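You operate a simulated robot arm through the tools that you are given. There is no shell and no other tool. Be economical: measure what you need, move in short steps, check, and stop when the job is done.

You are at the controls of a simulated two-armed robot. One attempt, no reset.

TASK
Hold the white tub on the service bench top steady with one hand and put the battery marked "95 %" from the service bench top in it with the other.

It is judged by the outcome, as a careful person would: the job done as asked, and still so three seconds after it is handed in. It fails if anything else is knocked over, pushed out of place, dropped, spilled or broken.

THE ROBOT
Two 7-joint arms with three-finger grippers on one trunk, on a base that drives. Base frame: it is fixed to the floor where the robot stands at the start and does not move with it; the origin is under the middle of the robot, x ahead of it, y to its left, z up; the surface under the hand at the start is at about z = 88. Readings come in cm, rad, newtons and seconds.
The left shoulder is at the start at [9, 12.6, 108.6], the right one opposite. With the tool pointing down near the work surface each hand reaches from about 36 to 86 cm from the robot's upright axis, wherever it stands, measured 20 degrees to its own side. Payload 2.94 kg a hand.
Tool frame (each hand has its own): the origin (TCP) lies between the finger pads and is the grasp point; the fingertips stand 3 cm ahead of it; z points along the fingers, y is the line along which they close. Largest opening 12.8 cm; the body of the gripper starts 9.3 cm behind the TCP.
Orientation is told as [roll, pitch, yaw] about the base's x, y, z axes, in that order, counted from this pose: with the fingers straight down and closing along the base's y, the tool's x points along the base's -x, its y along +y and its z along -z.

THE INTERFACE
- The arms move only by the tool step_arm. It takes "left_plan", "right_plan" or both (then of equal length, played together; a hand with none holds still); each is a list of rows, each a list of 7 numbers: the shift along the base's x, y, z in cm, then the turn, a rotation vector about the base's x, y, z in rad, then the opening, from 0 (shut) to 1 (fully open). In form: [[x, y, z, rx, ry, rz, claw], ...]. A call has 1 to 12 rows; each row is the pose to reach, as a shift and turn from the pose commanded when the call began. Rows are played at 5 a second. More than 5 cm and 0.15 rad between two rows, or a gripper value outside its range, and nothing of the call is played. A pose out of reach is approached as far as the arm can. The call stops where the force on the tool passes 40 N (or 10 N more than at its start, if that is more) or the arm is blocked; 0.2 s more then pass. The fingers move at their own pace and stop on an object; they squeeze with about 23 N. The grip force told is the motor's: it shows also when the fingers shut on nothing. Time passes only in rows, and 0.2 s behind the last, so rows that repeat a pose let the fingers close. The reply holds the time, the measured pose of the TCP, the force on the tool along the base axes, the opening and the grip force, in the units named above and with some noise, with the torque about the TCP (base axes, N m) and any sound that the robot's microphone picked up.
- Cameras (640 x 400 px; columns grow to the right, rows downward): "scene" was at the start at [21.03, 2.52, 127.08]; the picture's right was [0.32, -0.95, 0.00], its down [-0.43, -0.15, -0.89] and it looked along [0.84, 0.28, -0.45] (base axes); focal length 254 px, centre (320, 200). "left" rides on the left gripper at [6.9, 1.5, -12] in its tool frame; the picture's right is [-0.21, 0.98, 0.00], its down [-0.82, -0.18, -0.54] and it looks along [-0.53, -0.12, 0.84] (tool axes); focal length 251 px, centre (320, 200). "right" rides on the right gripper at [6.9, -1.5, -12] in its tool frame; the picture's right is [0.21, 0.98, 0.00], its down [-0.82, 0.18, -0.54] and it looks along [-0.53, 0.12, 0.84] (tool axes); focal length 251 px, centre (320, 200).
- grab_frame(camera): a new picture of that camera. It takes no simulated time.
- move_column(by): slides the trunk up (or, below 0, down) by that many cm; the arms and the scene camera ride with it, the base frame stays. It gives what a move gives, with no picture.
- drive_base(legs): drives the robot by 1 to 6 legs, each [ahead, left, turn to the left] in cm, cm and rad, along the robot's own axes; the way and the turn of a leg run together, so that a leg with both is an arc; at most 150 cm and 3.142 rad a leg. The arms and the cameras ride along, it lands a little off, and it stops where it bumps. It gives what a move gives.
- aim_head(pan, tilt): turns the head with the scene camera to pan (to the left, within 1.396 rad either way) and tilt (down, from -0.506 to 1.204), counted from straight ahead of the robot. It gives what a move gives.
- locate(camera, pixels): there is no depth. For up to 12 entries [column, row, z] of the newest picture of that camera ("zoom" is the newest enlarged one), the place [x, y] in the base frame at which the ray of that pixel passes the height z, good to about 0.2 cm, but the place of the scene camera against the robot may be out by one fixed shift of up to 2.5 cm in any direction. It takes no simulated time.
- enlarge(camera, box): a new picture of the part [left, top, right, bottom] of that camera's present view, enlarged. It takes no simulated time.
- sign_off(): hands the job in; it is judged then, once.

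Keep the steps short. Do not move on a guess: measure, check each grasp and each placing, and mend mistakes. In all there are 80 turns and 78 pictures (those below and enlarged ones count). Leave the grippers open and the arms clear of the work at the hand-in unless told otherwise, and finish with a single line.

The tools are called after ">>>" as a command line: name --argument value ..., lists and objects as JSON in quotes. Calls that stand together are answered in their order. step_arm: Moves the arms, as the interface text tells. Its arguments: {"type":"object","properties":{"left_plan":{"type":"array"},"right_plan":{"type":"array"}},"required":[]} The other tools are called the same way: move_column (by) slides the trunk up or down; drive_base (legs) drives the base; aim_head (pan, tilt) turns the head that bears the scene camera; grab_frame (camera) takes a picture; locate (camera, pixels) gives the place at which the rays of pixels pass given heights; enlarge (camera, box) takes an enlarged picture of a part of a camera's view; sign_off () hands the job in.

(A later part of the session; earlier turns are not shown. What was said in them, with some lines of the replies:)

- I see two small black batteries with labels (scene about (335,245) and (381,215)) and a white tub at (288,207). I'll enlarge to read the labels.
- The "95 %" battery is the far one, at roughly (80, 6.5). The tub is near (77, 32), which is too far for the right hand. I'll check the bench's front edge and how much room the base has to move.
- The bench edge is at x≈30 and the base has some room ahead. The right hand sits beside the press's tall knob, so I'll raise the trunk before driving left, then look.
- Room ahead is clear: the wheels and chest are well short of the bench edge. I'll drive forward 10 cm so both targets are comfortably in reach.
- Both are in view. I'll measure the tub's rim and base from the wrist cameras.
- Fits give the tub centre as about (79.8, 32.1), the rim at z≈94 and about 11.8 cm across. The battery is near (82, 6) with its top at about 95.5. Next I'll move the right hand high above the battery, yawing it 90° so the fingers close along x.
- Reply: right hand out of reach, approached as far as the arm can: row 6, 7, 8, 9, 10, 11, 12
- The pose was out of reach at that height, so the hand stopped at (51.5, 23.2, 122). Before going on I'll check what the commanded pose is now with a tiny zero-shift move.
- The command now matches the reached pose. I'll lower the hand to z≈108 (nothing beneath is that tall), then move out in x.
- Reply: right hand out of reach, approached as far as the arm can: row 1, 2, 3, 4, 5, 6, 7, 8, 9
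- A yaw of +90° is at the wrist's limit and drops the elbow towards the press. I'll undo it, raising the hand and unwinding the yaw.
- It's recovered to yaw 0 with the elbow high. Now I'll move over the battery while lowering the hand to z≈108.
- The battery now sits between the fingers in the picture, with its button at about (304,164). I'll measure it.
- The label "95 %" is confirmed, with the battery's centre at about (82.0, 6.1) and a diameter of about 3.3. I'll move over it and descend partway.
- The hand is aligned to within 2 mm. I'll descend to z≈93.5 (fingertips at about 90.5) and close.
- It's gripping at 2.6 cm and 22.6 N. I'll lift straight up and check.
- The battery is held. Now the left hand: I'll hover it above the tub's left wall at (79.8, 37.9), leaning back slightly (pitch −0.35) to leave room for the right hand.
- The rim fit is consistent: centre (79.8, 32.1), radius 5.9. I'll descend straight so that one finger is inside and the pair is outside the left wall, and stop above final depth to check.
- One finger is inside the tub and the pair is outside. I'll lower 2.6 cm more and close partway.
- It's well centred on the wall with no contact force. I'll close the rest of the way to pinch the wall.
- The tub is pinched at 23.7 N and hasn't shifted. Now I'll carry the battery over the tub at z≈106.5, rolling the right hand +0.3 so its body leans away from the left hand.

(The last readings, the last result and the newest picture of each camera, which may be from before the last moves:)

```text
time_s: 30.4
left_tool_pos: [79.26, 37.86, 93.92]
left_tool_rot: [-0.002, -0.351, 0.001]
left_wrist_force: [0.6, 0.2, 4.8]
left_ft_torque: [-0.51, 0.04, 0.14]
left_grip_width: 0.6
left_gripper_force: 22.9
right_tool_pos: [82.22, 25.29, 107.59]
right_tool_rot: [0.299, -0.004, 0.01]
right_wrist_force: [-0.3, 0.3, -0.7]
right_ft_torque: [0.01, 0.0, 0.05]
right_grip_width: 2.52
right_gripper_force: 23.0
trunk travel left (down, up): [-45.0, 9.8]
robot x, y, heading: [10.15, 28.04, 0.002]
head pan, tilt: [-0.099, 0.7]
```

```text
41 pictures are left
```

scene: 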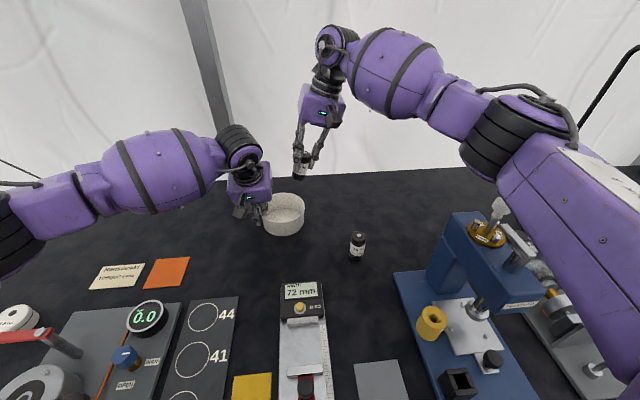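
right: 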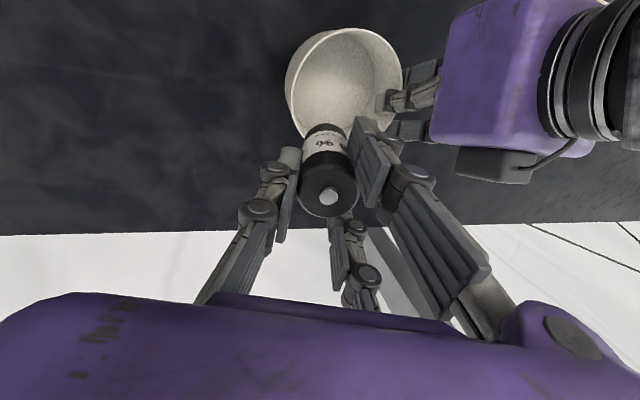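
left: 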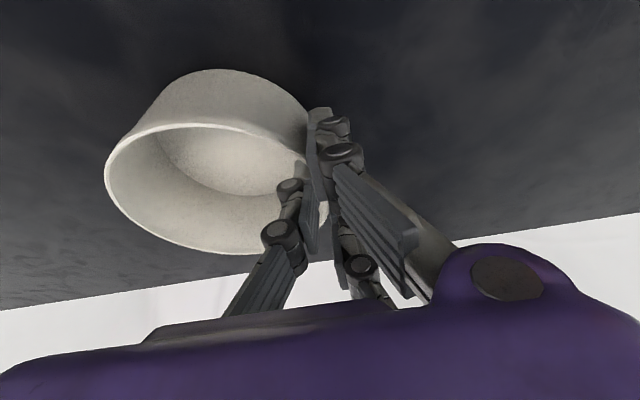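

Everything's clear so far. I'll finish moving over the tub at (82.3, 30.6), lower to TCP z≈101.5 and check clearances.

>>> step_arm --right_plan '[[0, 2, 0, 0, 0, 0, 0.1], [0, 4, 0, 0, 0, 0, 0.1], [0, 5.3, -1, 0, 0, 0, 0.1], [0, 5.3, -3.5, 0, 0, 0, 0.1], [0, 5.3, -6, 0, 0, 0, 0.1]]'

>>> grab_frame --camera "scene"

>>> grab_frame --camera "right"

>>> enlarge --camera "scene" --box '[220, 90, 380, 250]'

```text
time_s: 31.6
left_tool_pos: [79.36, 37.89, 93.83]
left_tool_rot: [-0.001, -0.351, 0.002]
left_wrist_force: [1.3, -0.7, 4.1]
left_ft_torque: [-0.41, -0.06, 0.09]
left_grip_width: 0.62
left_gripper_force: 22.6
right_tool_pos: [82.17, 30.46, 101.73]
right_tool_rot: [0.302, -0.004, 0.011]
right_wrist_force: [-0.2, 0.7, -0.3]
right_ft_torque: [-0.02, 0.0, -0.01]
right_grip_width: 1.27
right_gripper_force: 0.0
trunk travel left (down, up): [-45.0, 9.8]
robot x, y, heading: [9.92, 27.89, 0.002]
head pan, tilt: [-0.099, 0.7]
```

```text
40 pictures are left
```

scene: 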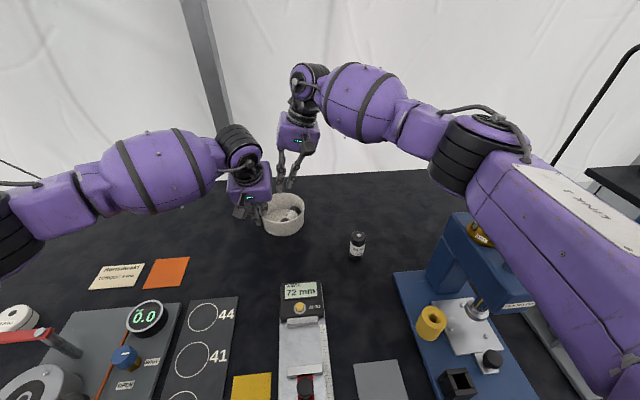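

```text
39 pictures are left
```

right: 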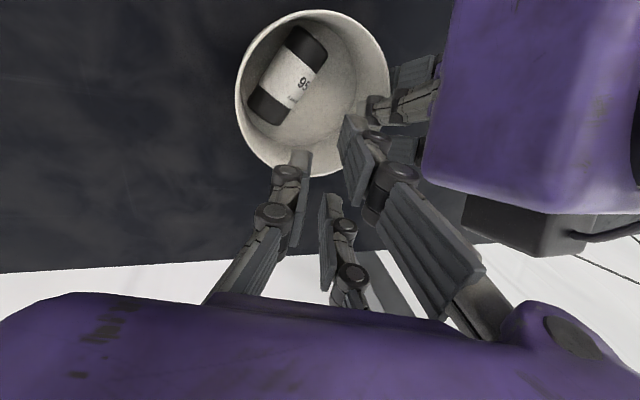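

```text
2.50 times, centred on (300, 170) of scene
```

zoom: 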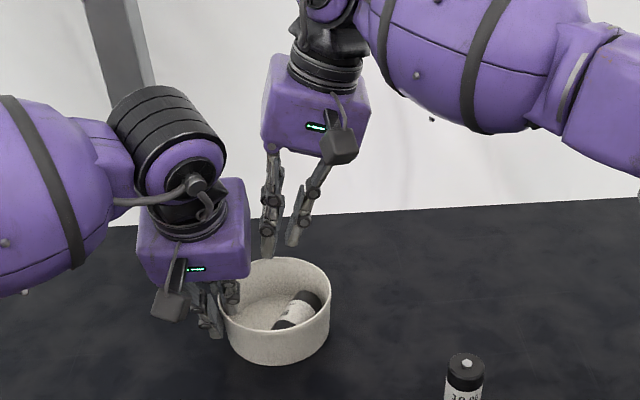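

The battery slipped out of the fingers early: the grip now reads empty. It dropped a few cm into the tub and is lying inside, while the left hand kept the tub still. I'll check its state closely before withdrawing.

>>> enlarge --camera "right" --box '[220, 0, 420, 190]'

>>> step_arm --right_plan '[[0, -1, 3, 0, 0, 0, 0.1], [0, -4, 6, 0, 0, 0, 0.1], [0, -8, 7, -0.08, 0, 0, 0.1], [0, -12, 7, -0.16, 0, 0, 0.1], [0, -16, 7, -0.24, 0, 0, 0.1], [0, -20, 7, -0.3, 0, 0, 0.1]]'

>>> grab_frame --camera "scene"

```text
2.11 times, centred on (320, 95) of right
```

zoom: 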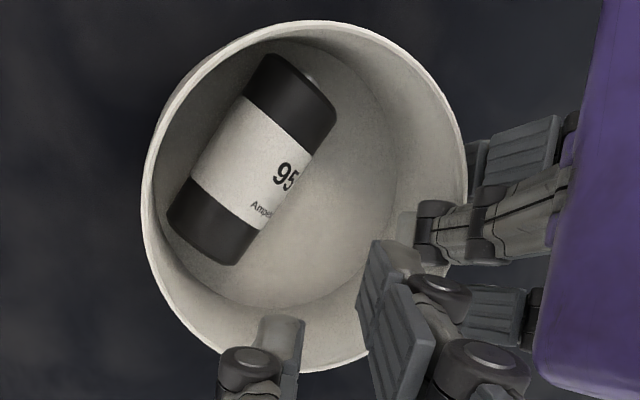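

```text
time_s: 33.0
left_tool_pos: [79.33, 37.77, 93.86]
left_tool_rot: [0.0, -0.353, 0.002]
left_wrist_force: [-0.1, -0.2, 4.0]
left_ft_torque: [-0.48, 0.01, 0.08]
left_grip_width: 0.61
left_gripper_force: 23.0
right_tool_pos: [81.79, 10.47, 108.71]
right_tool_rot: [0.0, -0.002, 0.011]
right_wrist_force: [-1.1, -1.0, -0.9]
right_ft_torque: [0.03, 0.02, 0.01]
right_grip_width: 1.31
right_gripper_force: 0.1
trunk travel left (down, up): [-45.0, 9.8]
robot x, y, heading: [10.34, 27.86, 0.004]
head pan, tilt: [-0.099, 0.7]
```

```text
36 pictures are left
```

scene: 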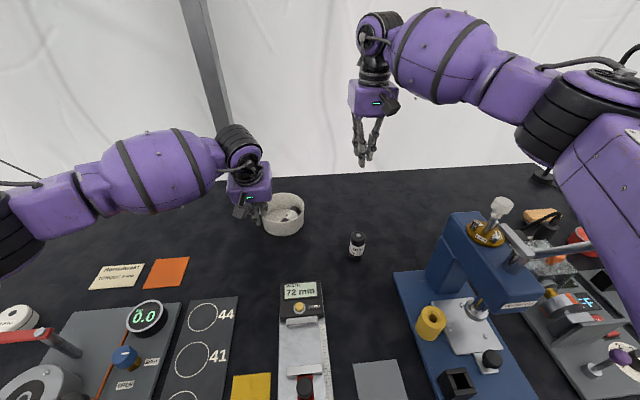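

The battery is intact and lies fully inside the tub, and the press and other battery are untouched. I'll open the left hand gently, lift it straight up and open the right hand as well.

>>> step_arm --left_plan '[[0, 0, 0, 0, 0, 0, 0.08], [0, 0, 0, 0, 0, 0, 0.2], [0, 0, 0, 0, 0, 0, 0.35], [0, 0, 0, 0, 0, 0, 0.35], [0, 0, 3, 0, 0, 0, 0.35], [0, 0, 7, 0, 0, 0, 0.35], [0, 0, 11, 0, 0, 0, 0.4], [-3, 3, 14, 0, 0, 0, 0.6], [-7, 6, 15, 0, 0, 0, 1], [-11, 9, 16, 0, 0, 0, 1]]' --right_plan '[[0, 0, 0, 0, 0, 0, 0.1], [0, 0, 0, 0, 0, 0, 0.2], [0, 0, 0, 0, 0, 0, 0.4], [0, 0, 0, 0, 0, 0, 0.6], [0, 0, 0, 0, 0, 0, 0.8], [0, 0, 0, 0, 0, 0, 1], [0, 0, 0, 0, 0, 0, 1], [0, 0, 0, 0, 0, 0, 1], [0, 0, 0, 0, 0, 0, 1], [0, 0, 0, 0, 0, 0, 1]]'

>>> grab_frame --camera "scene"

>>> enlarge --camera "scene" --box '[230, 170, 390, 270]'

```text
refused: row 8 steps farther than a row can; nothing moved
```

```text
35 pictures are left
```

scene: 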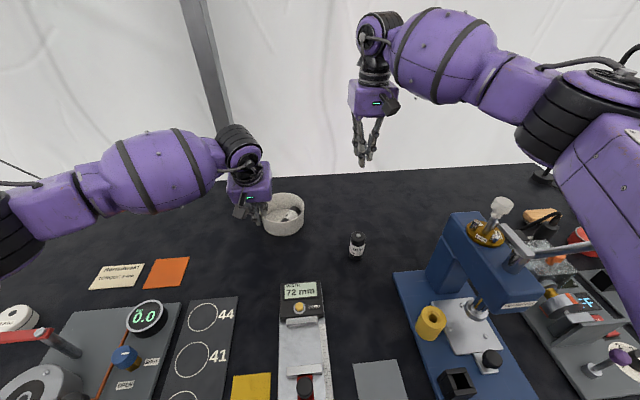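

```text
4.00 times, centred on (310, 220) of scene
```

zoom: 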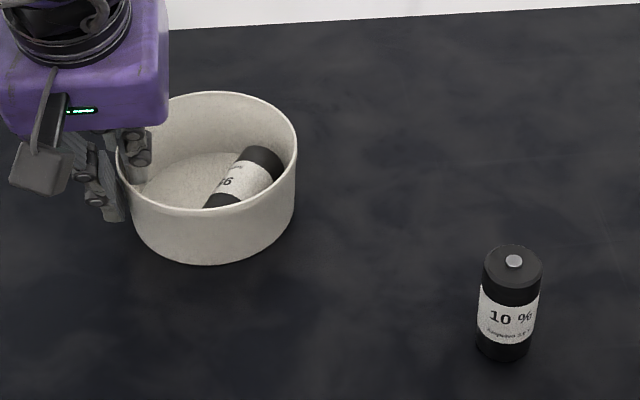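

Row 8 stepped too far, so the whole call was refused. I'll repeat it with smaller steps.

>>> step_arm --left_plan '[[0, 0, 0, 0, 0, 0, 0.08], [0, 0, 0, 0, 0, 0, 0.2], [0, 0, 0, 0, 0, 0, 0.35], [0, 0, 0, 0, 0, 0, 0.35], [0, 0, 3, 0, 0, 0, 0.35], [0, 0, 6, 0, 0, 0, 0.35], [0, 0, 9, 0, 0, 0, 0.35], [0, 0, 12, 0, 0, 0, 0.4], [-2, 2, 14, 0, 0, 0, 0.6], [-5, 4, 15, 0, 0, 0, 1], [-8, 6, 16, 0, 0, 0, 1], [-11, 8, 16, 0, 0, 0, 1]]' --right_plan '[[0, 0, 0, 0, 0, 0, 0.1], [0, 0, 0, 0, 0, 0, 0.2], [0, 0, 0, 0, 0, 0, 0.4], [0, 0, 0, 0, 0, 0, 0.6], [0, 0, 0, 0, 0, 0, 0.8], [0, 0, 0, 0, 0, 0, 1], [0, 0, 0, 0, 0, 0, 1], [0, 0, 0, 0, 0, 0, 1], [0, 0, 0, 0, 0, 0, 1], [0, 0, 0, 0, 0, 0, 1], [0, 0, 0, 0, 0, 0, 1], [0, 0, 0, 0, 0, 0, 1]]'

>>> grab_frame --camera "scene"

>>> enlarge --camera "scene" --box '[230, 170, 390, 270]'

```text
time_s: 35.6
left_tool_pos: [68.31, 45.94, 109.88]
left_tool_rot: [-0.001, -0.351, 0.0]
left_wrist_force: [-0.6, 0.0, 0.0]
left_ft_torque: [-0.01, -0.05, -0.01]
left_grip_width: 12.82
left_gripper_force: 0.1
right_tool_pos: [81.77, 10.63, 108.91]
right_tool_rot: [0.0, -0.002, 0.012]
right_wrist_force: [-0.7, 0.8, 0.4]
right_ft_torque: [-0.02, 0.01, 0.01]
right_grip_width: 12.83
right_gripper_force: 0.1
trunk travel left (down, up): [-45.0, 9.8]
robot x, y, heading: [9.91, 28.08, 0.0]
head pan, tilt: [-0.099, 0.7]
```

```text
33 pictures are left
```

scene: 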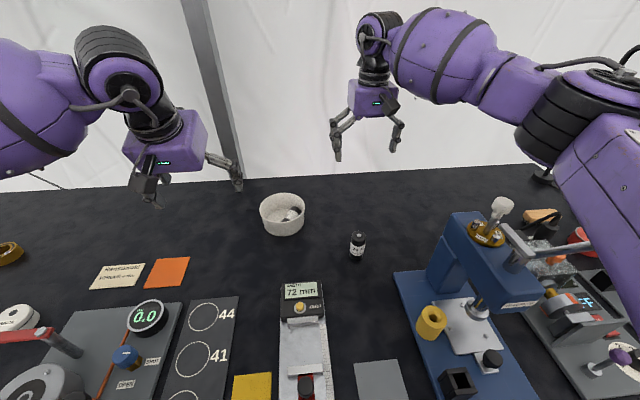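

```text
4.00 times, centred on (310, 220) of scene
```

zoom: 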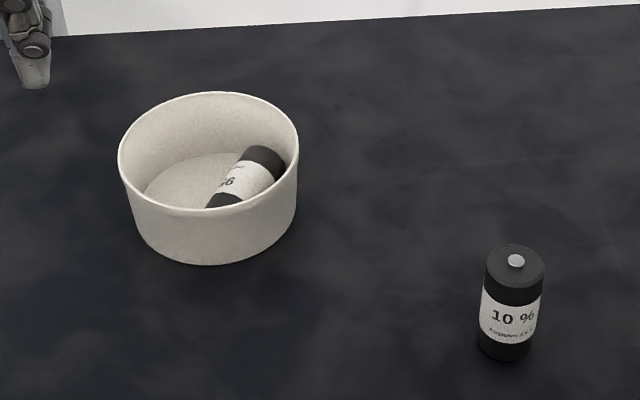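

The tub stands in its place with the "95 %" battery inside. Both hands are open and clear, and nothing else moved, so I'm handing in.

>>> sign_off

```text
The job is handed in.
```

The "95 %" battery is in the white tub, which the left hand held steady throughout, but it slipped from the right fingers and fell the last few centimetres into the tub rather than being set down.
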